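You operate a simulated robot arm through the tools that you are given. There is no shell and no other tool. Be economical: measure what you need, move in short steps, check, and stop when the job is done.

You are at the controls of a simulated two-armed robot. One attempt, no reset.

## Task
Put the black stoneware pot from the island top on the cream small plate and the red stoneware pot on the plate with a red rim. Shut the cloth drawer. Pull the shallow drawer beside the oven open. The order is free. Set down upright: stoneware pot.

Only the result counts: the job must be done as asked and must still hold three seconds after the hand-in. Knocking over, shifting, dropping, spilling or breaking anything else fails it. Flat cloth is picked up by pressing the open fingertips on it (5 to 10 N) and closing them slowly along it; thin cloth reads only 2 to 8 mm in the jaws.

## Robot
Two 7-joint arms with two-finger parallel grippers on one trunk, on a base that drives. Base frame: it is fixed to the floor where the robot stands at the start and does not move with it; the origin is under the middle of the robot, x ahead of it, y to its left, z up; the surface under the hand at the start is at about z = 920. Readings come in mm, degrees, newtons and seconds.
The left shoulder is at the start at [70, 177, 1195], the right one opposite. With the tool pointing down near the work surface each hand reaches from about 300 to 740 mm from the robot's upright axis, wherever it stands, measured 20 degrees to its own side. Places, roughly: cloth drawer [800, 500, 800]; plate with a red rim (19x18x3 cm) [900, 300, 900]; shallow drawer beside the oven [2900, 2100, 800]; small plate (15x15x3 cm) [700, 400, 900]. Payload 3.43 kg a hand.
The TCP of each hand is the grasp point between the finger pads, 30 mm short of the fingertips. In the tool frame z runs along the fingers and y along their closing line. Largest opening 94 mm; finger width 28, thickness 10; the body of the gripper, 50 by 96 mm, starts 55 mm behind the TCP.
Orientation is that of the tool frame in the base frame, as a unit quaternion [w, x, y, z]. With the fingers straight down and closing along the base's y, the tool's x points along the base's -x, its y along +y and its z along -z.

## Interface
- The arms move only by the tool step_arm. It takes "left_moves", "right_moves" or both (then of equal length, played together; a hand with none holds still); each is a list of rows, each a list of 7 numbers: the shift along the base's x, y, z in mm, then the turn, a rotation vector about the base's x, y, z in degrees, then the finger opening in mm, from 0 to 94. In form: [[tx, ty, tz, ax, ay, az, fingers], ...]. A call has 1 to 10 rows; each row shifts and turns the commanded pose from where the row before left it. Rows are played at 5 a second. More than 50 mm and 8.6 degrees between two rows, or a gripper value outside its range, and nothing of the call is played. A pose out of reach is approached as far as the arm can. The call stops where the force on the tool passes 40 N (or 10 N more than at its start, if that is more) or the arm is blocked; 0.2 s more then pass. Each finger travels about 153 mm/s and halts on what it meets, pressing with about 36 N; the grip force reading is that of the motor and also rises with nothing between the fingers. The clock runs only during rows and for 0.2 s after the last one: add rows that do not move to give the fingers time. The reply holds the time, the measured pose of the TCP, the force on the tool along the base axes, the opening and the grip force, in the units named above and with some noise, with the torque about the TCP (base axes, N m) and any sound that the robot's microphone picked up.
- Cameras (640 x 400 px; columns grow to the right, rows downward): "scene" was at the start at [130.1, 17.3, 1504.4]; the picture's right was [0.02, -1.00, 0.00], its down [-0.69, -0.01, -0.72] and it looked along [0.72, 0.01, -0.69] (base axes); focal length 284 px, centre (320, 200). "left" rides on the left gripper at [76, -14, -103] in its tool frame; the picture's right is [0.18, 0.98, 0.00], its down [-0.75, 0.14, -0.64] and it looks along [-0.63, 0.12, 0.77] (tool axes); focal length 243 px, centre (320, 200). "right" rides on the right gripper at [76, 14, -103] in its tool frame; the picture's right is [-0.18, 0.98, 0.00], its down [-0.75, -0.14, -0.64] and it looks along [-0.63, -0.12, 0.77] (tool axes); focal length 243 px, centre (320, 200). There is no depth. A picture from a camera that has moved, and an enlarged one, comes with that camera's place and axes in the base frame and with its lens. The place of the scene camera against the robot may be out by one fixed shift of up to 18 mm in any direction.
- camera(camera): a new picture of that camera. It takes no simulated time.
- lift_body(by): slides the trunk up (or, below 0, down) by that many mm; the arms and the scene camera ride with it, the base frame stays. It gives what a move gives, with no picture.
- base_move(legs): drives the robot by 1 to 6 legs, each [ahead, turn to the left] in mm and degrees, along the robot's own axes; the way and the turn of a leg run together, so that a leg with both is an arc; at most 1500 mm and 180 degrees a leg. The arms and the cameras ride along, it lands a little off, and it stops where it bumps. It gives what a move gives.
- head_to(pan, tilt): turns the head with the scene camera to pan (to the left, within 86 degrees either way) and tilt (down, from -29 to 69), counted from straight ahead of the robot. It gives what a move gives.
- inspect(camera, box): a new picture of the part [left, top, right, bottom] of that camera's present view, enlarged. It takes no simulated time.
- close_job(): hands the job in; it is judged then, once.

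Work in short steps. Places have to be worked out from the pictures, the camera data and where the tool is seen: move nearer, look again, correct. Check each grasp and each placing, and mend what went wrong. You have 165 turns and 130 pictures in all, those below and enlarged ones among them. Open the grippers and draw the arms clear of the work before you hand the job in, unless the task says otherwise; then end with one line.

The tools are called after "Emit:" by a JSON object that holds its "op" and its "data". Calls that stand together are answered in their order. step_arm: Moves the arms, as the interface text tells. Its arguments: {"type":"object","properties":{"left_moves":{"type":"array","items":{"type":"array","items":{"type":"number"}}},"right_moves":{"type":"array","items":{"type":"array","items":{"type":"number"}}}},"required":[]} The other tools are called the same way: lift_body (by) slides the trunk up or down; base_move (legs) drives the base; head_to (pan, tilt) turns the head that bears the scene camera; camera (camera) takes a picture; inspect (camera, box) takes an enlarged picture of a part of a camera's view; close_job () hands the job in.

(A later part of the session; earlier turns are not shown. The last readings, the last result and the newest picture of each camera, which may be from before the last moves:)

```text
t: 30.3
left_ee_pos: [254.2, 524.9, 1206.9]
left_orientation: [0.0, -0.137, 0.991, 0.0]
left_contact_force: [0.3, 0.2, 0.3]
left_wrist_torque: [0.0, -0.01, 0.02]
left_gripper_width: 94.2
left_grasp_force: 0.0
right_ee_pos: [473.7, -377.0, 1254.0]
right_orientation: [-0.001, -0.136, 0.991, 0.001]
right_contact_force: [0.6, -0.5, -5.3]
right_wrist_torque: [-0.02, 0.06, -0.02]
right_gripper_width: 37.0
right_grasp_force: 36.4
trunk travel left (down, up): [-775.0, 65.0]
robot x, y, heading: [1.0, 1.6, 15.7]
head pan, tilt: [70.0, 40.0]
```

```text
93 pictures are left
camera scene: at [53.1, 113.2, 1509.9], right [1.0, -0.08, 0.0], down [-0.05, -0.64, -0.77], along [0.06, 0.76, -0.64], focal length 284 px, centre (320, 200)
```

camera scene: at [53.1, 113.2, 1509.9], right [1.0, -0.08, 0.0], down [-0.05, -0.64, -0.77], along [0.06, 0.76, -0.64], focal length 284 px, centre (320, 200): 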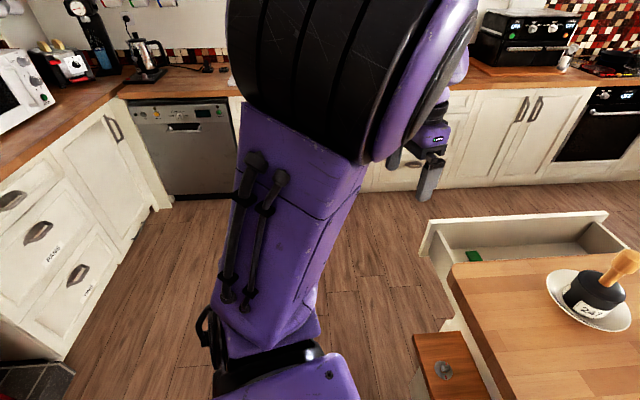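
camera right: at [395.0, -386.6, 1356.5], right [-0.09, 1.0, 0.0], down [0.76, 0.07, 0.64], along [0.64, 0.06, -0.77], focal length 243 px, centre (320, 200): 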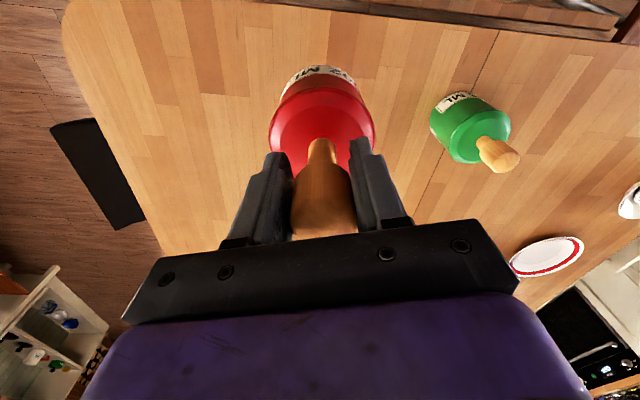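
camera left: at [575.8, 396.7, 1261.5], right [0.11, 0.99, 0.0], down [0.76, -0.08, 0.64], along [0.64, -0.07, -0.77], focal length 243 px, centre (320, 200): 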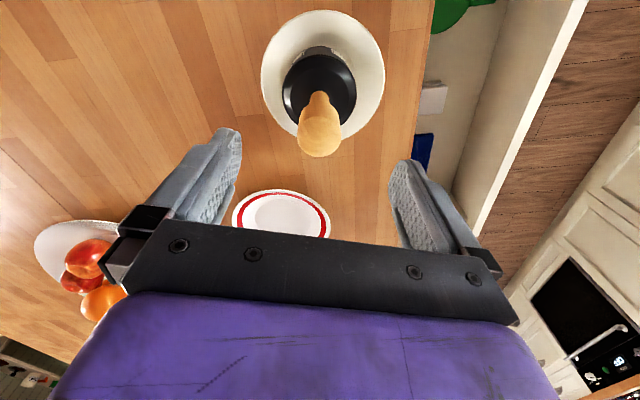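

Corridor to the left is clear. I bring the red pot a bit toward centre, raise the trunk 60 mm for clearance, then drive around to the left side of the island.

Emit:
{"op": "lift_body", "data": {"by": 60}}

Emit:
{"op": "step_arm", "data": {"right_moves": [[-10, 45, 0, 0, 0, 0, 15], [-10, 45, 0, 0, 0, 0, 15], [0, 45, 0, 0, 0, 0, 15], [0, 0, 0, 0, 0, 0, 15]]}}

Emit:
{"op": "base_move", "data": {"legs": [[0, 74.4], [1150, 0]]}}

```text
t: 31.3
left_ee_pos: [253.3, 524.2, 1265.7]
left_orientation: [0.0, -0.137, 0.991, 0.0]
left_contact_force: [-0.1, -0.3, 0.0]
left_wrist_torque: [0.04, 0.02, -0.01]
left_gripper_width: 93.9
left_grasp_force: 0.1
right_ee_pos: [474.1, -375.7, 1314.4]
right_orientation: [0.001, -0.137, 0.991, 0.001]
right_contact_force: [-0.8, -0.3, -4.3]
right_wrist_torque: [0.02, 0.04, 0.01]
right_gripper_width: 36.7
right_grasp_force: 36.3
trunk travel left (down, up): [-835.0, 5.0]
robot x, y, heading: [0.7, 0.8, 15.6]
head pan, tilt: [70.0, 40.0]
```

```text
t: 32.3
left_ee_pos: [253.1, 525.6, 1266.9]
left_orientation: [0.001, -0.137, 0.991, 0.0]
left_contact_force: [0.0, -0.6, 0.8]
left_wrist_torque: [-0.01, 0.02, -0.01]
left_gripper_width: 93.9
left_grasp_force: 0.0
right_ee_pos: [477.1, -256.1, 1312.1]
right_orientation: [-0.003, -0.136, 0.991, 0.008]
right_contact_force: [1.4, -0.2, -3.8]
right_wrist_torque: [-0.02, 0.02, 0.0]
right_gripper_width: 36.9
right_grasp_force: 36.3
right hand out of reach, approached as far as the arm can: row 2, 3
trunk travel left (down, up): [-835.0, 5.0]
robot x, y, heading: [1.2, -0.5, 15.8]
head pan, tilt: [70.0, 40.0]
```

```text
t: 41.6
left_ee_pos: [-461.0, 1569.2, 1267.6]
left_orientation: [0.0, 0.714, -0.701, 0.0]
left_contact_force: [-0.2, 0.0, -0.5]
left_wrist_torque: [-0.01, -0.01, -0.02]
left_gripper_width: 93.9
left_grasp_force: 0.1
right_ee_pos: [350.4, 1589.3, 1313.3]
right_orientation: [0.006, 0.713, -0.701, -0.005]
right_contact_force: [-0.3, -0.5, -5.2]
right_wrist_torque: [0.01, 0.0, 0.03]
right_gripper_width: 36.8
right_grasp_force: 35.6
trunk travel left (down, up): [-835.0, 5.0]
robot x, y, heading: [-14.8, 1190.7, 90.8]
head pan, tilt: [70.0, 40.0]
```

Now turn to face +x and look at the drawer on the right side.

Emit:
{"op": "base_move", "data": {"legs": [[0, -90.8]]}}

Emit:
{"op": "head_to", "data": {"pan": -30, "tilt": 35}}

Emit:
{"op": "camera", "data": {"camera": "scene"}}

```text
t: 45.8
left_ee_pos: [354.7, 1640.8, 1267.2]
left_orientation: [0.0, -0.015, 1.0, 0.0]
left_contact_force: [-0.3, 0.3, 0.1]
left_wrist_torque: [-0.01, 0.0, -0.03]
left_gripper_width: 94.1
left_grasp_force: 0.1
right_ee_pos: [386.7, 829.1, 1312.1]
right_orientation: [-0.001, -0.014, 1.0, 0.01]
right_contact_force: [0.3, -0.5, -4.0]
right_wrist_torque: [-0.02, 0.06, 0.01]
right_gripper_width: 36.8
right_grasp_force: 35.6
trunk travel left (down, up): [-835.0, 5.0]
robot x, y, heading: [-14.9, 1190.6, 1.7]
head pan, tilt: [70.0, 40.0]
```

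```text
t: 47.5
left_ee_pos: [355.9, 1640.1, 1267.7]
left_orientation: [0.001, -0.016, 1.0, 0.0]
left_contact_force: [-0.6, 0.5, 0.0]
left_wrist_torque: [0.02, -0.02, 0.01]
left_gripper_width: 94.1
left_grasp_force: 0.0
right_ee_pos: [385.5, 828.5, 1312.5]
right_orientation: [-0.001, -0.014, 1.0, 0.01]
right_contact_force: [-0.3, -0.3, -5.1]
right_wrist_torque: [-0.02, 0.0, 0.02]
right_gripper_width: 36.9
right_grasp_force: 35.9
trunk travel left (down, up): [-835.0, 5.0]
robot x, y, heading: [-18.8, 1192.1, 1.8]
head pan, tilt: [-30.0, 35.0]
```

```text
92 pictures are left
camera scene: at [109.0, 1166.8, 1577.4], right [-0.47, -0.88, 0.0], down [-0.51, 0.27, -0.82], along [0.72, -0.39, -0.57], focal length 284 px, centre (320, 200)
```

scene: 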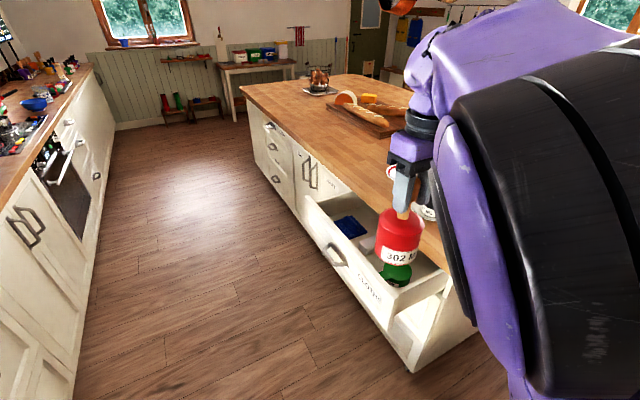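

The cloth drawer front is at y≈705, spanning x≈465–1018, with a cup handle in the middle. I drive alongside, then turn to face it.

Emit:
{"op": "base_move", "data": {"legs": [[850, -1.8], [0, -90]]}}

Emit:
{"op": "head_to", "data": {"pan": 0, "tilt": 55}}

Emit:
{"op": "camera", "data": {"camera": "scene"}}

```text
t: 55.9
left_ee_pos: [1267.9, 806.8, 1265.5]
left_orientation: [0.0, 0.714, 0.7, 0.0]
left_contact_force: [0.4, -0.5, 1.1]
left_wrist_torque: [0.0, -0.02, 0.04]
left_gripper_width: 94.0
left_grasp_force: 0.0
right_ee_pos: [456.3, 816.8, 1312.0]
right_orientation: [0.006, 0.715, 0.699, 0.007]
right_contact_force: [-0.4, 0.2, -4.2]
right_wrist_torque: [0.08, 0.0, 0.03]
right_gripper_width: 36.8
right_grasp_force: 35.8
trunk travel left (down, up): [-835.0, 5.0]
robot x, y, heading: [838.1, 1200.8, -91.2]
head pan, tilt: [-30.0, 35.0]
```

```text
t: 56.9
left_ee_pos: [1267.7, 806.3, 1267.9]
left_orientation: [0.001, 0.713, 0.701, 0.0]
left_contact_force: [-1.0, -0.7, 0.9]
left_wrist_torque: [0.01, 0.02, -0.01]
left_gripper_width: 94.3
left_grasp_force: 0.1
right_ee_pos: [457.0, 817.6, 1313.1]
right_orientation: [0.007, 0.715, 0.699, 0.008]
right_contact_force: [0.1, -0.7, -4.7]
right_wrist_torque: [0.06, 0.0, 0.0]
right_gripper_width: 37.1
right_grasp_force: 36.0
trunk travel left (down, up): [-835.0, 5.0]
robot x, y, heading: [840.2, 1201.2, -91.0]
head pan, tilt: [0.0, 55.0]
```

```text
91 pictures are left
camera scene: at [833.4, 1093.4, 1549.2], right [-1.0, 0.02, 0.0], down [0.02, 0.82, -0.57], along [-0.01, -0.57, -0.82], focal length 284 px, centre (320, 200)
```

scene: 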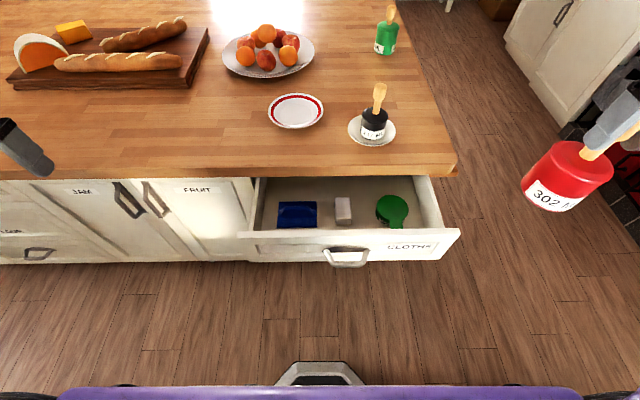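

I'll back up 120 mm, then bring the left hand in front of the drawer at x≈880 with a forward-tilted closed gripper.

Emit:
{"op": "base_move", "data": {"legs": [[-120, 1]]}}

Emit:
{"op": "step_arm", "data": {"left_moves": [[-48, 0, 0, -7, 0, 0, 60], [-48, 0, 0, -7, 0, 0, 20], [-48, 0, 0, -7, 0, 0, 0], [-48, 0, 0, -7, 0, 0, 0], [-48, 0, -10, -7, 0, 0, 0], [-48, 0, -10, -7, 0, 0, 0], [-48, 0, -10, -7, 0, 0, 0], [-48, 0, -10, -7, 0, 0, 0], [0, 0, -30, 0, 0, 0, 0], [0, 0, -40, 0, 0, 0, 0]]}}

Emit:
{"op": "camera", "data": {"camera": "scene"}}

```text
t: 58.1
left_ee_pos: [1276.3, 931.2, 1264.8]
left_orientation: [-0.001, 0.707, 0.707, 0.001]
left_contact_force: [-0.2, 0.1, -0.3]
left_wrist_torque: [0.02, -0.02, -0.02]
left_gripper_width: 94.2
left_grasp_force: 0.1
right_ee_pos: [465.4, 926.8, 1309.9]
right_orientation: [0.006, 0.708, 0.707, 0.009]
right_contact_force: [-0.1, 0.6, -4.9]
right_wrist_torque: [0.03, -0.01, 0.0]
right_gripper_width: 36.9
right_grasp_force: 36.2
trunk travel left (down, up): [-835.0, 5.0]
robot x, y, heading: [838.8, 1320.7, -90.0]
head pan, tilt: [0.0, 55.0]
```

```text
t: 60.3
left_ee_pos: [1063.4, 762.1, 1148.7]
left_orientation: [0.318, 0.618, 0.631, -0.346]
left_contact_force: [-1.3, -0.4, -0.2]
left_wrist_torque: [0.03, 0.01, 0.01]
left_gripper_width: 0.0
left_grasp_force: 32.9
left hand out of reach, approached as far as the arm can: row 1, 2, 3, 4, 5, 6, 7, 8, 9, 10
right_ee_pos: [467.2, 926.4, 1311.0]
right_orientation: [0.006, 0.707, 0.707, 0.007]
right_contact_force: [0.8, 0.1, -4.1]
right_wrist_torque: [0.02, 0.04, 0.0]
right_gripper_width: 36.8
right_grasp_force: 35.6
trunk travel left (down, up): [-835.0, 5.0]
robot x, y, heading: [841.4, 1321.3, -89.9]
head pan, tilt: [0.0, 55.0]
```

```text
90 pictures are left
camera scene: at [838.7, 1210.5, 1549.0], right [-1.0, 0.0, 0.0], down [0.0, 0.82, -0.57], along [0.0, -0.57, -0.82], focal length 284 px, centre (320, 200)
```

scene: 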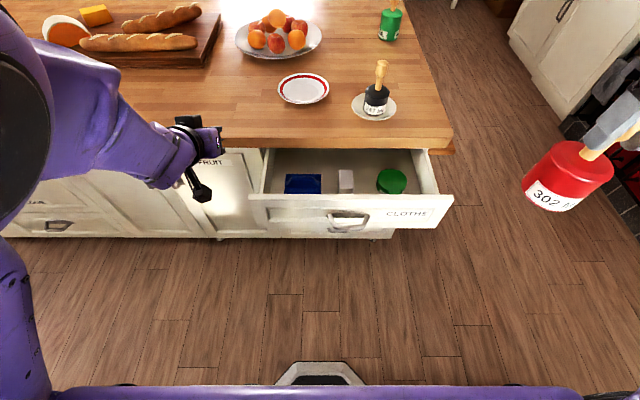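

The pose was too close to the body. I command it forward and lower to come into reach.

Emit:
{"op": "step_arm", "data": {"left_moves": [[0, -30, -30, 0, 0, 0, 0], [0, -30, -30, 0, 0, 0, 0], [0, -30, -20, 0, 0, 0, 0], [0, 0, -20, 0, 0, 0, 0], [0, 0, 0, 0, 0, 0, 0]]}}

Emit:
{"op": "camera", "data": {"camera": "scene"}}

```text
t: 61.5
left_ee_pos: [1089.3, 659.6, 1063.1]
left_orientation: [0.324, 0.619, 0.634, -0.333]
left_contact_force: [0.1, -0.4, 0.4]
left_wrist_torque: [0.01, -0.02, 0.02]
left_gripper_width: 0.1
left_grasp_force: 33.2
left hand out of reach, approached as far as the arm can: row 1, 2, 4
right_ee_pos: [466.7, 930.1, 1311.8]
right_orientation: [0.006, 0.708, 0.706, 0.008]
right_contact_force: [-0.6, 1.1, -4.6]
right_wrist_torque: [0.06, -0.02, -0.04]
right_gripper_width: 36.8
right_grasp_force: 36.0
trunk travel left (down, up): [-835.0, 5.0]
robot x, y, heading: [841.7, 1321.6, -90.3]
head pan, tilt: [0.0, 55.0]
```

```text
89 pictures are left
camera scene: at [838.2, 1212.5, 1549.1], right [-1.0, 0.0, 0.0], down [0.0, 0.82, -0.57], along [0.0, -0.57, -0.82], focal length 284 px, centre (320, 200)
```

scene: 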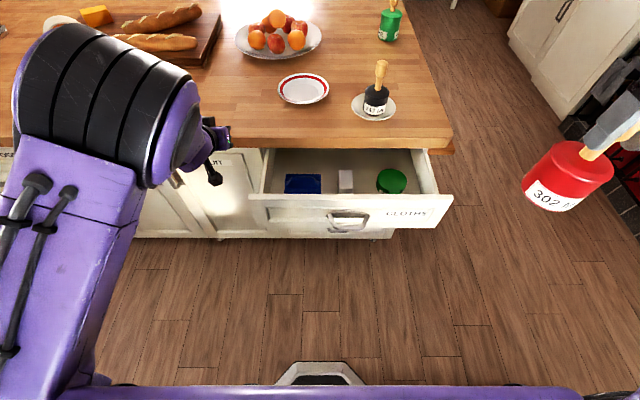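

Relative moves work from the reached pose. I'll back the base another 130 mm (hand then clears the drawer front) and lower the trunk so a forward-pointing tool is natural.

Emit:
{"op": "base_move", "data": {"legs": [[-130, 0]]}}

Emit:
{"op": "lift_body", "data": {"by": -250}}

Emit:
{"op": "camera", "data": {"camera": "scene"}}

```text
t: 62.8
left_ee_pos: [1088.8, 788.9, 1059.5]
left_orientation: [0.326, 0.62, 0.632, -0.332]
left_contact_force: [-0.7, -0.5, 0.7]
left_wrist_torque: [0.01, 0.0, 0.01]
left_gripper_width: 0.1
left_grasp_force: 33.0
right_ee_pos: [465.3, 1058.2, 1311.5]
right_orientation: [0.006, 0.708, 0.706, 0.009]
right_contact_force: [0.4, 0.3, -5.0]
right_wrist_torque: [0.02, -0.02, 0.0]
right_gripper_width: 36.9
right_grasp_force: 35.4
trunk travel left (down, up): [-835.0, 5.0]
robot x, y, heading: [839.3, 1449.4, -90.0]
head pan, tilt: [0.0, 55.0]
```

```text
t: 65.4
left_ee_pos: [1090.5, 788.5, 811.8]
left_orientation: [0.324, 0.619, 0.633, -0.333]
left_contact_force: [-0.3, 0.5, 0.5]
left_wrist_torque: [0.01, -0.01, -0.08]
left_gripper_width: 0.0
left_grasp_force: 32.6
right_ee_pos: [465.1, 1060.6, 1061.7]
right_orientation: [0.007, 0.708, 0.706, 0.008]
right_contact_force: [0.0, -0.8, -4.5]
right_wrist_torque: [0.05, -0.03, -0.01]
right_gripper_width: 36.8
right_grasp_force: 35.8
trunk travel left (down, up): [-585.0, 255.0]
robot x, y, heading: [841.7, 1446.7, -90.2]
head pan, tilt: [0.0, 55.0]
```

```text
88 pictures are left
camera scene: at [837.1, 1343.4, 1299.2], right [-1.0, 0.0, 0.0], down [0.0, 0.82, -0.57], along [0.0, -0.57, -0.82], focal length 284 px, centre (320, 200)
```

scene: 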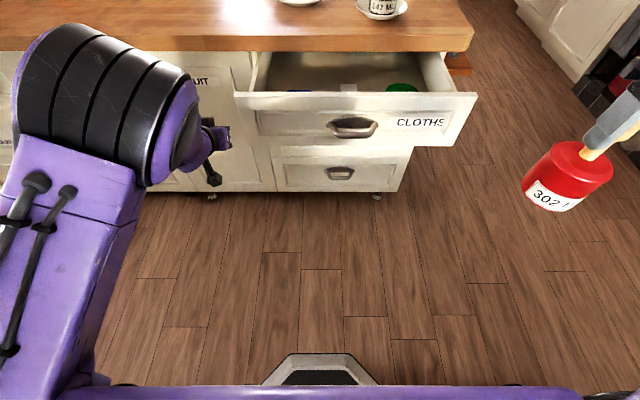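

Panel front at y≈735–750, z≈735–880. Slide the left fist sideways to x≈900 (left of the handle), keeping clear of the panel.

Emit:
{"op": "step_arm", "data": {"left_moves": [[-5, 20, 0, 0, 0, 0, 0], [-45, 0, 0, 0, 0, 0, 0], [-45, 0, -10, 0, 0, 0, 0], [-45, 0, -10, 0, 0, 0, 0], [-45, 0, 0, 0, 0, 0, 0], [0, 0, 0, 0, 0, 0, 0]]}}

Emit:
{"op": "camera", "data": {"camera": "scene"}}

```text
t: 66.8
left_ee_pos: [997.7, 740.1, 847.6]
left_orientation: [0.311, 0.617, 0.645, -0.327]
left_contact_force: [-0.1, 0.1, 1.0]
left_wrist_torque: [0.0, 0.02, -0.01]
left_gripper_width: 0.0
left_grasp_force: 33.7
left hand out of reach, approached as far as the arm can: row 1, 2, 3, 4, 5
right_ee_pos: [465.6, 1060.0, 1062.1]
right_orientation: [0.007, 0.709, 0.705, 0.007]
right_contact_force: [0.2, -0.4, -4.2]
right_wrist_torque: [0.07, 0.01, 0.05]
right_gripper_width: 36.9
right_grasp_force: 35.7
trunk travel left (down, up): [-585.0, 255.0]
robot x, y, heading: [840.9, 1448.4, -90.0]
head pan, tilt: [0.0, 55.0]
```

```text
87 pictures are left
camera scene: at [837.4, 1343.5, 1299.2], right [-1.0, 0.0, 0.0], down [0.0, 0.82, -0.57], along [0.0, -0.57, -0.82], focal length 284 px, centre (320, 200)
```

scene: 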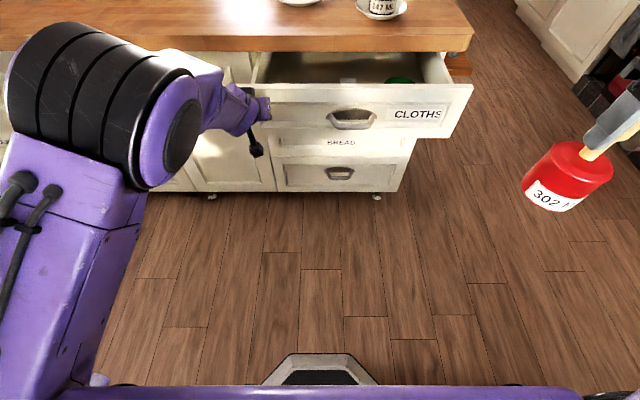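

The hand has ended at x≈998 on the drawer's left part and has nudged the drawer slightly already; no force now. I lower the trunk so the gripper will pass under the counter overhang, then push via the base, and look.

Emit:
{"op": "lift_body", "data": {"by": -75}}

Emit:
{"op": "base_move", "data": {"legs": [[100, 0]]}}

Emit:
{"op": "camera", "data": {"camera": "scene"}}

```text
t: 67.9
left_ee_pos: [995.3, 739.5, 777.6]
left_orientation: [0.31, 0.615, 0.644, -0.333]
left_contact_force: [-1.1, -0.2, -0.4]
left_wrist_torque: [0.01, 0.02, 0.02]
left_gripper_width: 0.0
left_grasp_force: 33.0
right_ee_pos: [465.6, 1059.1, 987.6]
right_orientation: [0.007, 0.708, 0.706, 0.008]
right_contact_force: [0.5, -0.4, -4.9]
right_wrist_torque: [0.06, -0.01, 0.0]
right_gripper_width: 36.9
right_grasp_force: 35.9
trunk travel left (down, up): [-510.0, 330.0]
robot x, y, heading: [839.2, 1448.4, -90.0]
head pan, tilt: [0.0, 55.0]
```

```text
t: 69.1
left_ee_pos: [995.7, 638.2, 778.5]
left_orientation: [0.31, 0.615, 0.644, -0.333]
left_contact_force: [-0.5, -0.6, -0.3]
left_wrist_torque: [-0.02, 0.03, -0.01]
left_gripper_width: 0.1
left_grasp_force: 32.7
right_ee_pos: [464.6, 960.5, 986.2]
right_orientation: [0.006, 0.709, 0.705, 0.009]
right_contact_force: [-0.1, -0.5, -5.1]
right_wrist_torque: [0.04, 0.0, 0.0]
right_gripper_width: 37.0
right_grasp_force: 36.1
trunk travel left (down, up): [-510.0, 330.0]
robot x, y, heading: [843.2, 1349.2, -90.0]
head pan, tilt: [0.0, 55.0]
```

```text
86 pictures are left
camera scene: at [836.6, 1242.4, 1224.0], right [-1.0, 0.0, 0.0], down [0.0, 0.82, -0.57], along [0.0, -0.57, -0.82], focal length 284 px, centre (320, 200)
```

scene: 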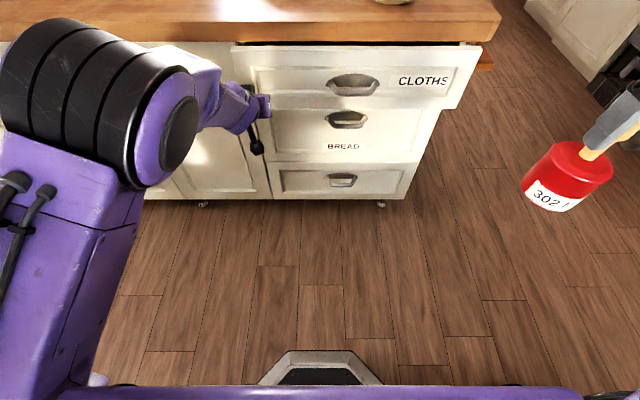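

The drawer is following. Now I extend the arm in small steps to finish the push.

Emit:
{"op": "step_arm", "data": {"left_moves": [[0, -15, 0, 0, 0, 0, 0], [0, -15, 0, 0, 0, 0, 0], [0, -15, 0, 0, 0, 0, 0], [0, -12, 0, 0, 0, 0, 0], [0, -12, 0, 0, 0, 0, 0], [0, 0, 0, 0, 0, 0, 0]]}}

Emit:
{"op": "camera", "data": {"camera": "scene"}}

```text
t: 70.5
left_ee_pos: [994.6, 570.7, 778.3]
left_orientation: [0.312, 0.614, 0.644, -0.333]
left_contact_force: [-0.4, 0.5, 0.1]
left_wrist_torque: [-0.05, 0.04, -0.02]
left_gripper_width: 0.0
left_grasp_force: 33.1
right_ee_pos: [462.6, 962.6, 987.1]
right_orientation: [0.008, 0.709, 0.705, 0.009]
right_contact_force: [-0.4, 0.8, -4.3]
right_wrist_torque: [0.03, 0.0, -0.02]
right_gripper_width: 36.9
right_grasp_force: 35.9
trunk travel left (down, up): [-510.0, 330.0]
robot x, y, heading: [842.3, 1350.7, -90.2]
head pan, tilt: [0.0, 55.0]
```

```text
85 pictures are left
camera scene: at [836.3, 1244.2, 1224.3], right [-1.0, 0.0, 0.0], down [0.0, 0.82, -0.57], along [0.0, -0.57, -0.82], focal length 284 px, centre (320, 200)
```

scene: 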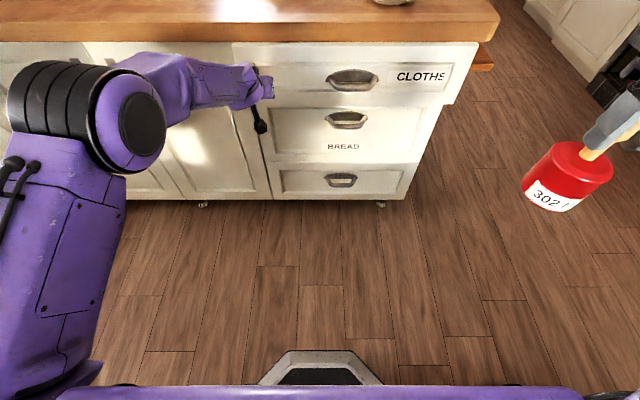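

Nearly closed. Continue in small steps until the stop is felt.

Emit:
{"op": "step_arm", "data": {"left_moves": [[0, -8, 0, 0, 0, 0, 0], [0, -8, 0, 0, 0, 0, 0], [0, -8, 0, 0, 0, 0, 0], [0, -8, 0, 0, 0, 0, 0], [0, -8, 0, 0, 0, 0, 0], [0, -6, 0, 0, 0, 0, 0], [0, -6, 0, 0, 0, 0, 0], [0, -6, 0, 0, 0, 0, 0], [0, -6, 0, 0, 0, 0, 0], [0, 0, 0, 0, 0, 0, 0]]}}

Emit:
{"op": "camera", "data": {"camera": "scene"}}

```text
t: 72.5
left_ee_pos: [994.5, 512.6, 779.1]
left_orientation: [0.309, 0.616, 0.644, -0.332]
left_contact_force: [0.7, 26.4, 6.0]
left_wrist_torque: [0.07, 0.36, -0.18]
left_gripper_width: 0.0
left_grasp_force: 32.6
right_ee_pos: [465.0, 964.1, 988.2]
right_orientation: [0.009, 0.708, 0.706, 0.008]
right_contact_force: [0.4, 0.0, -4.1]
right_wrist_torque: [0.06, 0.01, 0.01]
right_gripper_width: 36.9
right_grasp_force: 36.5
trunk travel left (down, up): [-510.0, 330.0]
robot x, y, heading: [838.0, 1353.1, -90.2]
head pan, tilt: [0.0, 55.0]
stopped in row 10 (left hand): the force on the tool passed its limit at 41 N (the readings are from after the stop); the commanded pose is now the measured one
```

```text
84 pictures are left
camera scene: at [836.6, 1248.9, 1224.9], right [-1.0, 0.0, 0.0], down [0.0, 0.82, -0.58], along [0.0, -0.58, -0.82], focal length 284 px, centre (320, 200)
```

scene: 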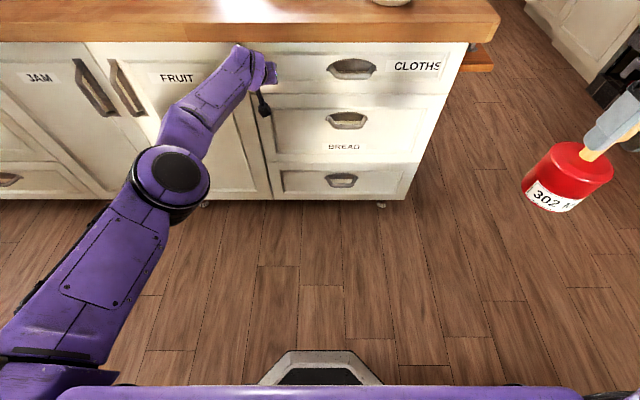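

Hard stop reached, front looks flush. I withdraw the hand and inspect the drawer.

Emit:
{"op": "step_arm", "data": {"left_moves": [[0, 20, 0, 0, 0, 0, 0], [0, 30, 0, 0, 0, 0, 0], [0, 40, 0, 0, 0, 0, 0], [0, 30, 0, 0, 0, 0, 0], [0, 0, 0, 0, 0, 0, 0]]}}

Emit:
{"op": "inspect", "data": {"camera": "scene", "box": [180, 20, 500, 220]}}

```text
t: 73.8
left_ee_pos: [994.5, 628.8, 775.9]
left_orientation: [0.308, 0.616, 0.646, -0.329]
left_contact_force: [-0.5, 0.0, 0.7]
left_wrist_torque: [-0.02, -0.01, 0.02]
left_gripper_width: 0.0
left_grasp_force: 32.6
right_ee_pos: [463.7, 960.7, 986.2]
right_orientation: [0.007, 0.709, 0.705, 0.009]
right_contact_force: [0.4, 0.4, -4.7]
right_wrist_torque: [0.05, 0.02, -0.01]
right_gripper_width: 36.7
right_grasp_force: 36.3
trunk travel left (down, up): [-510.0, 330.0]
robot x, y, heading: [839.9, 1354.5, -90.3]
head pan, tilt: [0.0, 55.0]
```

```text
2.00 times, centred on (340, 120) of scene
camera zoom: at [837.0, 1243.8, 1224.1], right [-1.0, 0.0, 0.0], down [0.0, 0.82, -0.57], along [0.0, -0.57, -0.82], focal length 568 px, centre (280, 360)
```

zoom: 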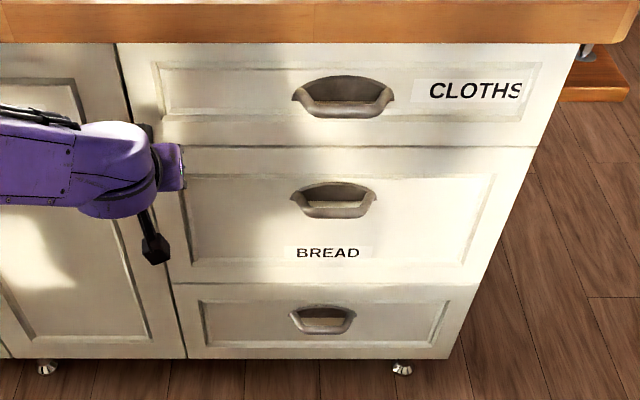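

The cloth drawer is shut. Back off 60 mm, then raise the trunk for placing the red pot.

Emit:
{"op": "base_move", "data": {"legs": [[-80, 0]]}}

Emit:
{"op": "lift_body", "data": {"by": 300}}

Emit:
{"op": "base_move", "data": {"legs": [[0, 45], [230, 0], [0, -45], [200, 0]]}}

Emit:
{"op": "camera", "data": {"camera": "scene"}}

```text
t: 74.8
left_ee_pos: [995.4, 711.1, 777.5]
left_orientation: [0.308, 0.615, 0.646, -0.331]
left_contact_force: [0.4, 0.4, 0.9]
left_wrist_torque: [0.01, 0.0, -0.01]
left_gripper_width: 0.0
left_grasp_force: 33.0
right_ee_pos: [465.8, 1043.0, 986.9]
right_orientation: [0.006, 0.708, 0.706, 0.009]
right_contact_force: [-0.7, 0.8, -4.6]
right_wrist_torque: [0.04, 0.02, -0.01]
right_gripper_width: 36.7
right_grasp_force: 36.2
trunk travel left (down, up): [-510.0, 330.0]
robot x, y, heading: [837.3, 1431.1, -90.1]
head pan, tilt: [0.0, 55.0]
```

```text
t: 77.8
left_ee_pos: [995.4, 709.6, 1076.5]
left_orientation: [0.308, 0.616, 0.646, -0.331]
left_contact_force: [0.3, -0.5, -0.3]
left_wrist_torque: [0.04, 0.04, 0.01]
left_gripper_width: 0.0
left_grasp_force: 33.4
right_ee_pos: [465.0, 1040.6, 1287.1]
right_orientation: [0.007, 0.708, 0.706, 0.009]
right_contact_force: [0.1, -0.7, -4.2]
right_wrist_torque: [0.01, 0.02, -0.01]
right_gripper_width: 36.6
right_grasp_force: 36.3
trunk travel left (down, up): [-810.0, 30.0]
robot x, y, heading: [842.1, 1433.3, -89.9]
head pan, tilt: [0.0, 55.0]
```

```text
t: 84.9
left_ee_pos: [1167.3, 352.8, 1078.3]
left_orientation: [0.31, 0.612, 0.648, -0.33]
left_contact_force: [-0.3, 1.1, -0.7]
left_wrist_torque: [-0.03, -0.02, -0.01]
left_gripper_width: 0.0
left_grasp_force: 32.5
right_ee_pos: [634.6, 680.8, 1287.5]
right_orientation: [0.007, 0.705, 0.709, 0.008]
right_contact_force: [-0.8, 0.1, -4.0]
right_wrist_torque: [0.04, -0.02, 0.0]
right_gripper_width: 36.7
right_grasp_force: 35.9
trunk travel left (down, up): [-810.0, 30.0]
robot x, y, heading: [1002.7, 1071.6, -89.7]
head pan, tilt: [0.0, 55.0]
```

```text
82 pictures are left
camera scene: at [1004.4, 967.4, 1524.5], right [-1.0, -0.01, 0.0], down [-0.01, 0.82, -0.57], along [0.01, -0.57, -0.82], focal length 284 px, centre (320, 200)
```

scene: 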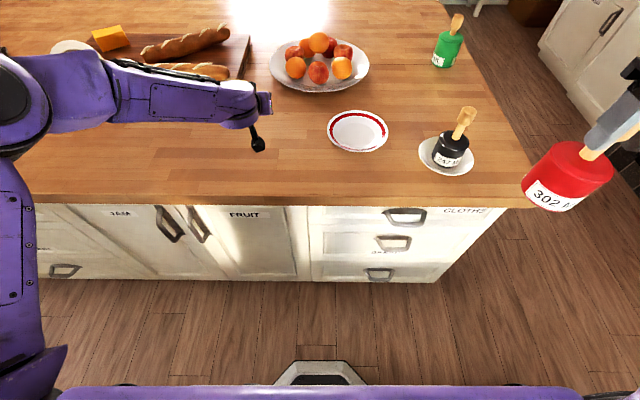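

Raise the left hand and untilt it, then drive 100 mm closer.

Emit:
{"op": "step_arm", "data": {"left_moves": [[10, 0, 30, 7, 0, 0, 0], [10, 0, 30, 7, 0, 0, 0], [10, 0, 20, 7, 0, 0, 0], [10, 0, 20, 7, 0, 0, 0], [10, 0, 20, 7, 0, 0, 0], [10, 0, 0, 7, 0, 0, 0], [10, 0, 0, 7, 0, 0, 0]]}}

Emit:
{"op": "base_move", "data": {"legs": [[105, -0.3]]}}

Emit:
{"op": "camera", "data": {"camera": "right"}}

Emit:
{"op": "camera", "data": {"camera": "scene"}}

```text
t: 86.5
left_ee_pos: [1206.2, 350.2, 1177.2]
left_orientation: [0.152, 0.669, 0.709, -0.162]
left_contact_force: [0.2, 0.3, -0.4]
left_wrist_torque: [-0.01, 0.05, 0.02]
left_gripper_width: 0.1
left_grasp_force: 33.4
left hand out of reach, approached as far as the arm can: row 5, 6, 7
right_ee_pos: [634.7, 678.0, 1286.9]
right_orientation: [0.007, 0.706, 0.708, 0.009]
right_contact_force: [-0.7, 1.4, -3.7]
right_wrist_torque: [0.05, 0.02, -0.01]
right_gripper_width: 36.7
right_grasp_force: 35.4
trunk travel left (down, up): [-810.0, 30.0]
robot x, y, heading: [1007.3, 1071.5, -89.5]
head pan, tilt: [0.0, 55.0]
```

```text
t: 87.7
left_ee_pos: [1202.6, 253.3, 1184.1]
left_orientation: [0.154, 0.67, 0.706, -0.167]
left_contact_force: [0.4, 1.2, 1.4]
left_wrist_torque: [-0.01, -0.04, 0.0]
left_gripper_width: 0.2
left_grasp_force: 32.4
right_ee_pos: [633.7, 585.8, 1291.8]
right_orientation: [0.011, 0.706, 0.708, 0.005]
right_contact_force: [0.3, 0.2, -4.2]
right_wrist_torque: [0.04, 0.05, 0.0]
right_gripper_width: 36.7
right_grasp_force: 35.7
trunk travel left (down, up): [-810.0, 30.0]
robot x, y, heading: [1006.8, 965.8, -89.7]
head pan, tilt: [0.0, 55.0]
```

```text
81 pictures are left
camera right: at [645.2, 661.6, 1393.3], right [0.98, -0.18, 0.02], down [-0.15, -0.75, 0.65], along [-0.1, -0.64, -0.76], focal length 243 px, centre (320, 200)
```

right: 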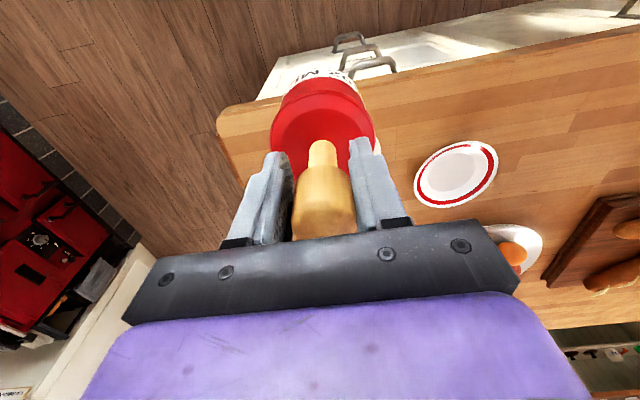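

```text
80 pictures are left
camera scene: at [1004.6, 871.8, 1525.4], right [-1.0, 0.0, 0.0], down [0.0, 0.81, -0.58], along [0.0, -0.58, -0.81], focal length 284 px, centre (320, 200)
```

scene: 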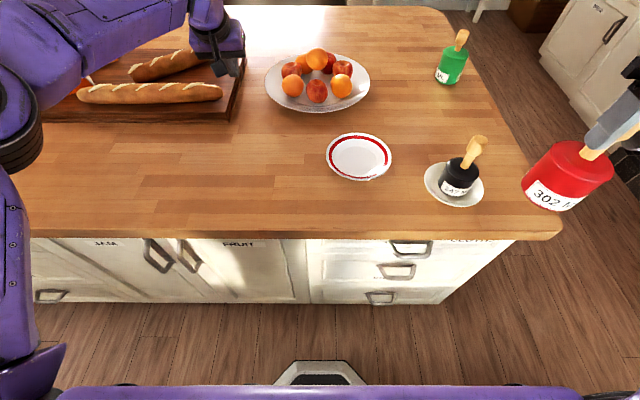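

Plate with red rim is at about (907, 292) by the wrist camera. I carry the pot over on a diagonal, staying high.

Emit:
{"op": "step_arm", "data": {"right_moves": [[38, -34, 0, 0, 0, 0, 15], [38, -34, 0, 0, 0, 0, 15], [38, -34, 0, 0, 0, 0, 15], [38, -34, 0, 0, 0, 0, 15], [38, -34, 0, 0, 0, 0, 15], [38, -34, 0, 0, 0, 0, 15], [38, -34, 0, 0, 0, 0, 15], [0, 0, 0, 0, 0, 0, 15]]}}

Emit:
{"op": "camera", "data": {"camera": "right"}}

Emit:
{"op": "camera", "data": {"camera": "scene"}}

```text
refused: row 1 steps farther than a row can; nothing moved
```

```text
79 pictures are left
camera right: at [645.2, 661.6, 1393.3], right [0.98, -0.18, 0.02], down [-0.15, -0.75, 0.65], along [-0.1, -0.64, -0.76], focal length 243 px, centre (320, 200)
```

right: 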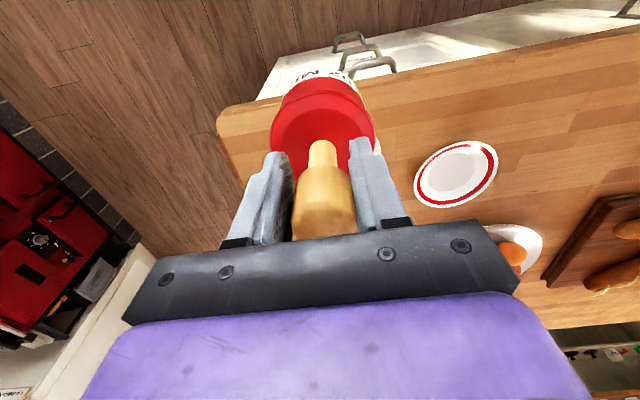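

```text
78 pictures are left
camera scene: at [1004.6, 871.8, 1525.4], right [-1.0, 0.0, 0.0], down [0.0, 0.81, -0.58], along [0.0, -0.58, -0.81], focal length 284 px, centre (320, 200)
```

scene: 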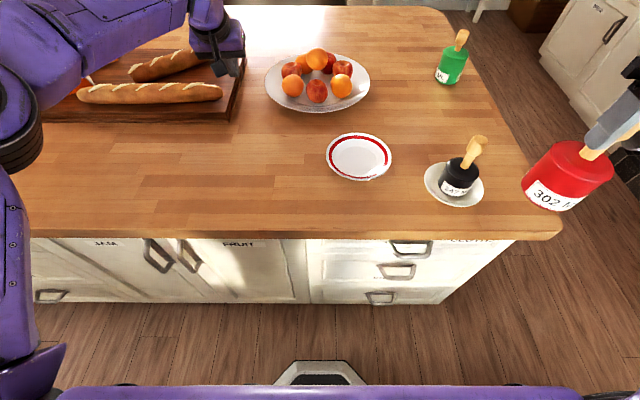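

Step too long (51 mm); use smaller rows.

Emit:
{"op": "step_arm", "data": {"right_moves": [[34, -30, 0, 0, 0, 0, 15], [34, -30, 0, 0, 0, 0, 15], [34, -30, 0, 0, 0, 0, 15], [34, -30, 0, 0, 0, 0, 15], [34, -30, 0, 0, 0, 0, 15], [34, -30, 0, 0, 0, 0, 15], [34, -30, 0, 0, 0, 0, 15], [34, -30, 0, 0, 0, 0, 15], [0, 0, 0, 0, 0, 0, 15]]}}

Emit:
{"op": "camera", "data": {"camera": "right"}}

Emit:
{"op": "camera", "data": {"camera": "scene"}}

```text
t: 89.7
left_ee_pos: [1201.8, 245.4, 1176.8]
left_orientation: [0.152, 0.671, 0.707, -0.163]
left_contact_force: [-0.3, 0.4, -0.3]
left_wrist_torque: [-0.04, -0.02, 0.0]
left_gripper_width: 0.0
left_grasp_force: 33.0
right_ee_pos: [899.0, 337.7, 1288.0]
right_orientation: [0.009, 0.707, 0.707, 0.008]
right_contact_force: [0.0, 0.4, -5.3]
right_wrist_torque: [0.08, 0.03, 0.01]
right_gripper_width: 36.7
right_grasp_force: 35.7
right hand out of reach, approached as far as the arm can: row 8
trunk travel left (down, up): [-810.0, 30.0]
robot x, y, heading: [1008.9, 967.9, -89.9]
head pan, tilt: [0.0, 55.0]
```

```text
77 pictures are left
camera right: at [910.5, 411.6, 1390.1], right [0.98, -0.18, 0.02], down [-0.16, -0.75, 0.64], along [-0.1, -0.63, -0.77], focal length 243 px, centre (320, 200)
```

right: 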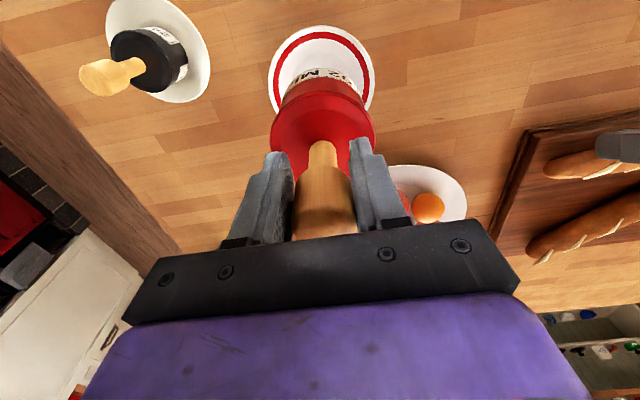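

```text
76 pictures are left
camera scene: at [1003.4, 860.3, 1524.3], right [-1.0, 0.0, 0.0], down [0.0, 0.82, -0.57], along [0.0, -0.57, -0.82], focal length 284 px, centre (320, 200)
```

scene: 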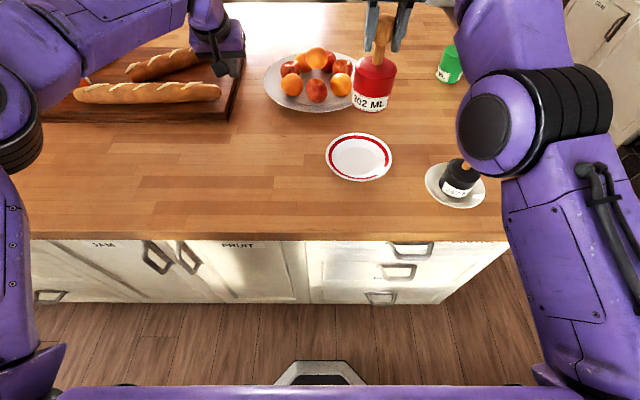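

The right elbow hangs near the black pot, so before lowering I shift the robot sideways (+x) by ~130 mm.

Emit:
{"op": "base_move", "data": {"legs": [[-130, 0], [0, 45], [185, 0], [0, -45]]}}

Emit:
{"op": "camera", "data": {"camera": "scene"}}

```text
t: 96.2
left_ee_pos: [1356.5, 247.0, 1177.4]
left_orientation: [0.153, 0.663, 0.715, -0.162]
left_contact_force: [-0.4, -0.2, -0.2]
left_wrist_torque: [0.0, 0.01, -0.03]
left_gripper_width: 0.0
left_grasp_force: 33.0
right_ee_pos: [1050.6, 331.3, 1288.5]
right_orientation: [0.008, 0.699, 0.715, 0.007]
right_contact_force: [-0.6, 0.7, -3.3]
right_wrist_torque: [0.06, 0.03, 0.02]
right_gripper_width: 36.7
right_grasp_force: 36.2
trunk travel left (down, up): [-810.0, 30.0]
robot x, y, heading: [1141.2, 963.5, -88.3]
head pan, tilt: [0.0, 55.0]
```

```text
75 pictures are left
camera scene: at [1143.8, 856.8, 1524.1], right [-1.0, -0.03, 0.0], down [-0.02, 0.82, -0.57], along [0.01, -0.57, -0.82], focal length 284 px, centre (320, 200)
```

scene: 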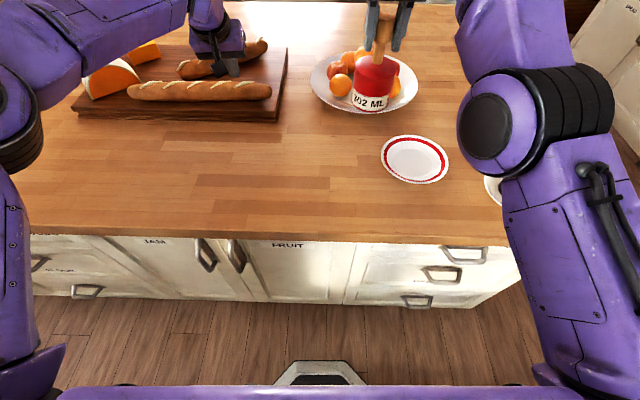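

Now move the pot across to above the plate and check the elbow.

Emit:
{"op": "step_arm", "data": {"right_moves": [[-36, -9, -10, 0, 0, 0, 15], [-36, -9, -10, 0, 0, 0, 15], [-36, -9, -10, 0, 0, 0, 15], [-36, -9, -10, 0, 0, 0, 15], [0, 0, 0, 0, 0, 0, 15]]}}

Emit:
{"op": "camera", "data": {"camera": "scene"}}

Emit:
{"op": "camera", "data": {"camera": "right"}}

```text
t: 97.4
left_ee_pos: [1355.9, 246.8, 1176.0]
left_orientation: [0.153, 0.663, 0.714, -0.163]
left_contact_force: [0.1, 0.5, -0.3]
left_wrist_torque: [-0.02, 0.05, 0.01]
left_gripper_width: 0.2
left_grasp_force: 32.9
right_ee_pos: [905.6, 296.3, 1247.1]
right_orientation: [0.007, 0.699, 0.715, 0.006]
right_contact_force: [-0.6, 0.5, -4.8]
right_wrist_torque: [0.04, -0.01, 0.0]
right_gripper_width: 36.8
right_grasp_force: 35.9
trunk travel left (down, up): [-810.0, 30.0]
robot x, y, heading: [1142.0, 966.0, -88.5]
head pan, tilt: [0.0, 55.0]
```

```text
74 pictures are left
camera scene: at [1143.3, 857.5, 1524.2], right [-1.0, -0.03, 0.0], down [-0.02, 0.82, -0.57], along [0.02, -0.57, -0.82], focal length 284 px, centre (320, 200)
```

scene: 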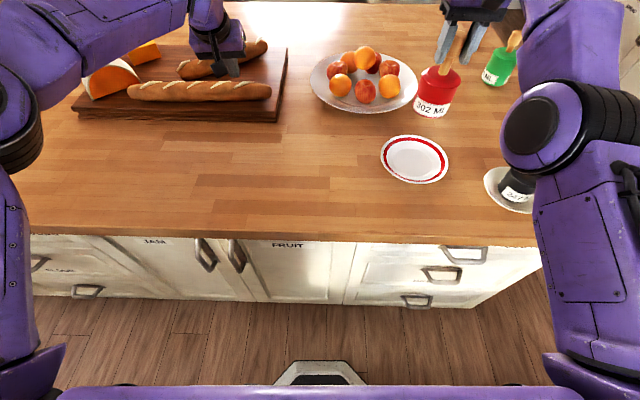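

```text
73 pictures are left
camera right: at [914.8, 371.3, 1349.3], right [0.99, -0.16, 0.02], down [-0.14, -0.76, 0.64], along [-0.09, -0.64, -0.77], focal length 243 px, centre (320, 200)
```

right: 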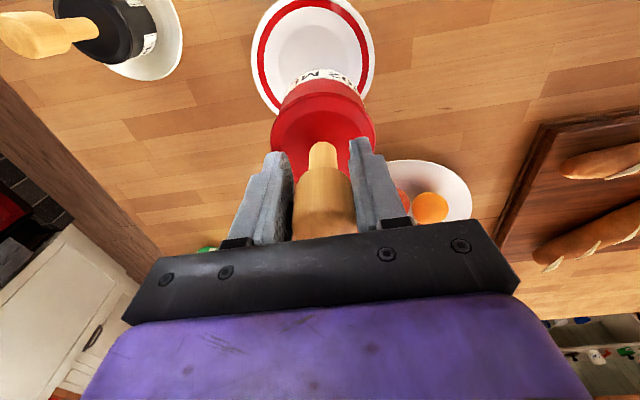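

The elbow is still close to the black pot. I'll raise again and re-aim the robot (turned more to the right from a bit farther +x) so that the elbow stays outside over the island edge.

Emit:
{"op": "step_arm", "data": {"right_moves": [[0, 0, 20, 0, 0, 0, 15], [0, 0, 20, 0, 0, 0, 15], [0, 0, 0, 0, 0, 0, 15]]}}

Emit:
{"op": "base_move", "data": {"legs": [[0, 40], [62, 0], [0, -55]]}}

Emit:
{"op": "camera", "data": {"camera": "scene"}}

```text
t: 98.2
left_ee_pos: [1356.0, 246.9, 1177.6]
left_orientation: [0.152, 0.663, 0.715, -0.162]
left_contact_force: [0.7, -0.4, -0.3]
left_wrist_torque: [0.02, 0.04, -0.02]
left_gripper_width: 0.1
left_grasp_force: 33.1
right_ee_pos: [888.7, 304.6, 1272.5]
right_orientation: [0.009, 0.698, 0.716, 0.006]
right_contact_force: [-0.1, -0.2, -3.7]
right_wrist_torque: [0.07, 0.04, 0.03]
right_gripper_width: 36.6
right_grasp_force: 35.5
right hand out of reach, approached as far as the arm can: row 1, 2
trunk travel left (down, up): [-810.0, 30.0]
robot x, y, heading: [1140.2, 968.4, -88.4]
head pan, tilt: [0.0, 55.0]
```

```text
t: 103.5
left_ee_pos: [1192.2, 170.5, 1177.1]
left_orientation: [0.129, 0.755, 0.617, -0.181]
left_contact_force: [0.8, 0.1, 0.1]
left_wrist_torque: [-0.03, 0.0, 0.03]
left_gripper_width: 0.0
left_grasp_force: 33.1
right_ee_pos: [757.9, 354.4, 1270.9]
right_orientation: [0.009, 0.791, 0.611, 0.006]
right_contact_force: [-1.1, 0.0, -5.0]
right_wrist_torque: [0.04, 0.02, 0.01]
right_gripper_width: 37.0
right_grasp_force: 35.1
trunk travel left (down, up): [-810.0, 30.0]
robot x, y, heading: [1183.6, 919.5, -104.3]
head pan, tilt: [0.0, 55.0]
```

```text
72 pictures are left
camera scene: at [1150.0, 815.3, 1524.1], right [-0.97, 0.25, 0.0], down [0.2, 0.79, -0.57], along [-0.14, -0.55, -0.82], focal length 284 px, centre (320, 200)
```

scene: 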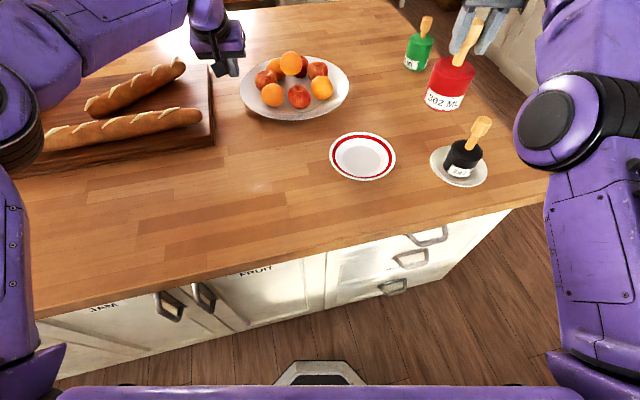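

Much better: elbow is outboard of the black pot. Move the pot over to the plate and start lowering.

Emit:
{"op": "step_arm", "data": {"right_moves": [[37, -15, 0, 0, 0, 0, 15], [37, -15, 0, 0, 0, 0, 15], [37, -15, 0, 0, 0, 0, 15], [37, -16, 0, 0, 0, 0, 15], [0, 0, -35, 0, 0, 0, 15], [0, 0, -40, 0, 0, 0, 15], [0, 0, -40, 0, 0, 0, 15], [0, 0, 0, 0, 0, 0, 15]]}}

Emit:
{"op": "camera", "data": {"camera": "scene"}}

Emit:
{"op": "camera", "data": {"camera": "right"}}

```text
t: 105.3
left_ee_pos: [1192.1, 170.5, 1176.4]
left_orientation: [0.129, 0.756, 0.616, -0.181]
left_contact_force: [-0.1, -0.1, 0.4]
left_wrist_torque: [-0.04, 0.0, 0.01]
left_gripper_width: 0.0
left_grasp_force: 33.1
right_ee_pos: [867.1, 326.4, 1143.0]
right_orientation: [0.01, 0.791, 0.612, 0.005]
right_contact_force: [-0.3, -0.3, -4.2]
right_wrist_torque: [0.06, -0.01, -0.02]
right_gripper_width: 37.0
right_grasp_force: 35.6
right hand out of reach, approached as far as the arm can: row 1, 2, 3, 4
trunk travel left (down, up): [-810.0, 30.0]
robot x, y, heading: [1179.6, 917.7, -104.6]
head pan, tilt: [0.0, 55.0]
```

```text
71 pictures are left
camera scene: at [1149.6, 816.1, 1524.2], right [-0.97, 0.25, 0.0], down [0.2, 0.79, -0.57], along [-0.14, -0.56, -0.82], focal length 284 px, centre (320, 200)
```

scene: 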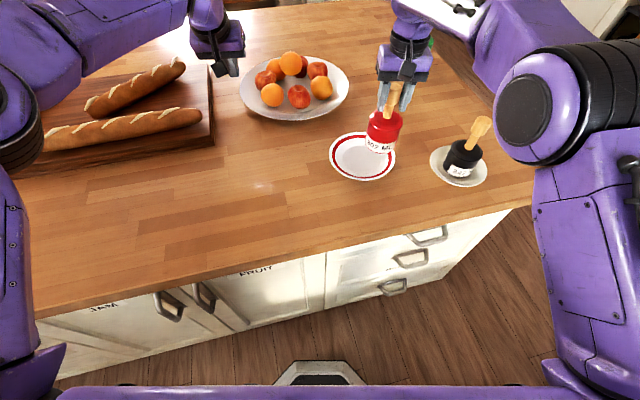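

```text
70 pictures are left
camera right: at [897.7, 395.9, 1245.5], right [0.9, -0.43, 0.02], down [-0.34, -0.69, 0.64], along [-0.26, -0.59, -0.77], focal length 243 px, centre (320, 200)
```

right: 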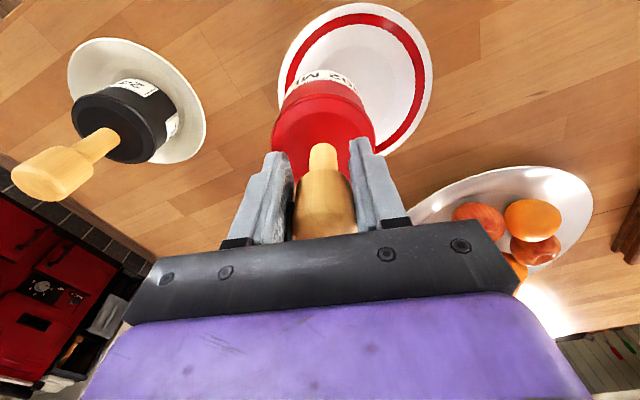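

Plate centre estimated (908, 300). Move +41, -26 and lower to ~15 mm above the rim.

Emit:
{"op": "step_arm", "data": {"right_moves": [[21, -13, 0, 0, 0, 0, 15], [20, -13, -10, 0, 0, 0, 15], [0, 0, -20, 0, 0, 0, 15], [0, 0, 0, 0, 0, 0, 15]]}}

Emit:
{"op": "inspect", "data": {"camera": "scene", "box": [310, 100, 470, 200]}}

Emit:
{"op": "inspect", "data": {"camera": "right", "box": [200, 0, 440, 150]}}

```text
t: 106.3
left_ee_pos: [1192.3, 169.6, 1177.2]
left_orientation: [0.129, 0.756, 0.616, -0.181]
left_contact_force: [0.6, -0.2, 0.6]
left_wrist_torque: [-0.02, 0.02, 0.04]
left_gripper_width: 0.0
left_grasp_force: 33.5
right_ee_pos: [906.6, 301.3, 1115.2]
right_orientation: [0.008, 0.791, 0.611, 0.006]
right_contact_force: [-0.6, 0.0, -4.9]
right_wrist_torque: [0.05, 0.0, -0.01]
right_gripper_width: 37.3
right_grasp_force: 36.3
trunk travel left (down, up): [-810.0, 30.0]
robot x, y, heading: [1183.3, 922.3, -104.6]
head pan, tilt: [0.0, 55.0]
```

```text
4.00 times, centred on (390, 150) of scene
camera zoom: at [1149.4, 815.6, 1524.2], right [-0.97, 0.25, 0.0], down [0.2, 0.79, -0.57], along [-0.14, -0.56, -0.82], focal length 1137 px, centre (40, 400)
```

zoom: 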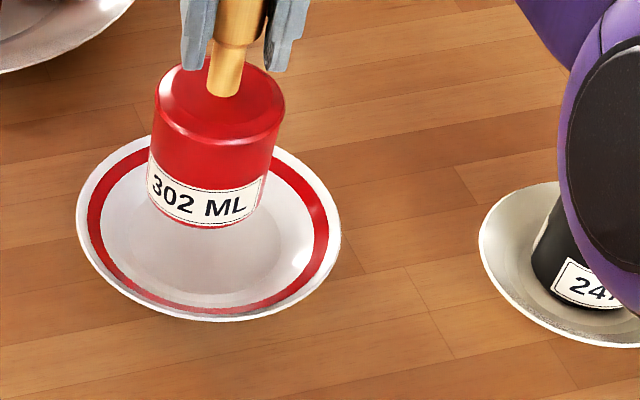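

```text
2.67 times, centred on (320, 75) of right
camera zoom: at [937.5, 370.4, 1217.9], right [0.9, -0.43, 0.02], down [-0.34, -0.69, 0.64], along [-0.26, -0.59, -0.77], focal length 647 px, centre (320, 533)
```

zoom: 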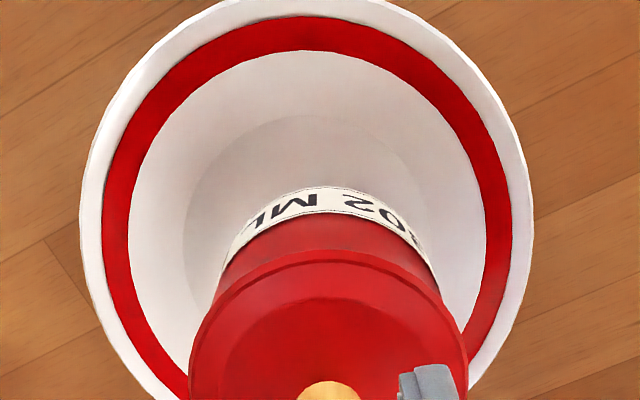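

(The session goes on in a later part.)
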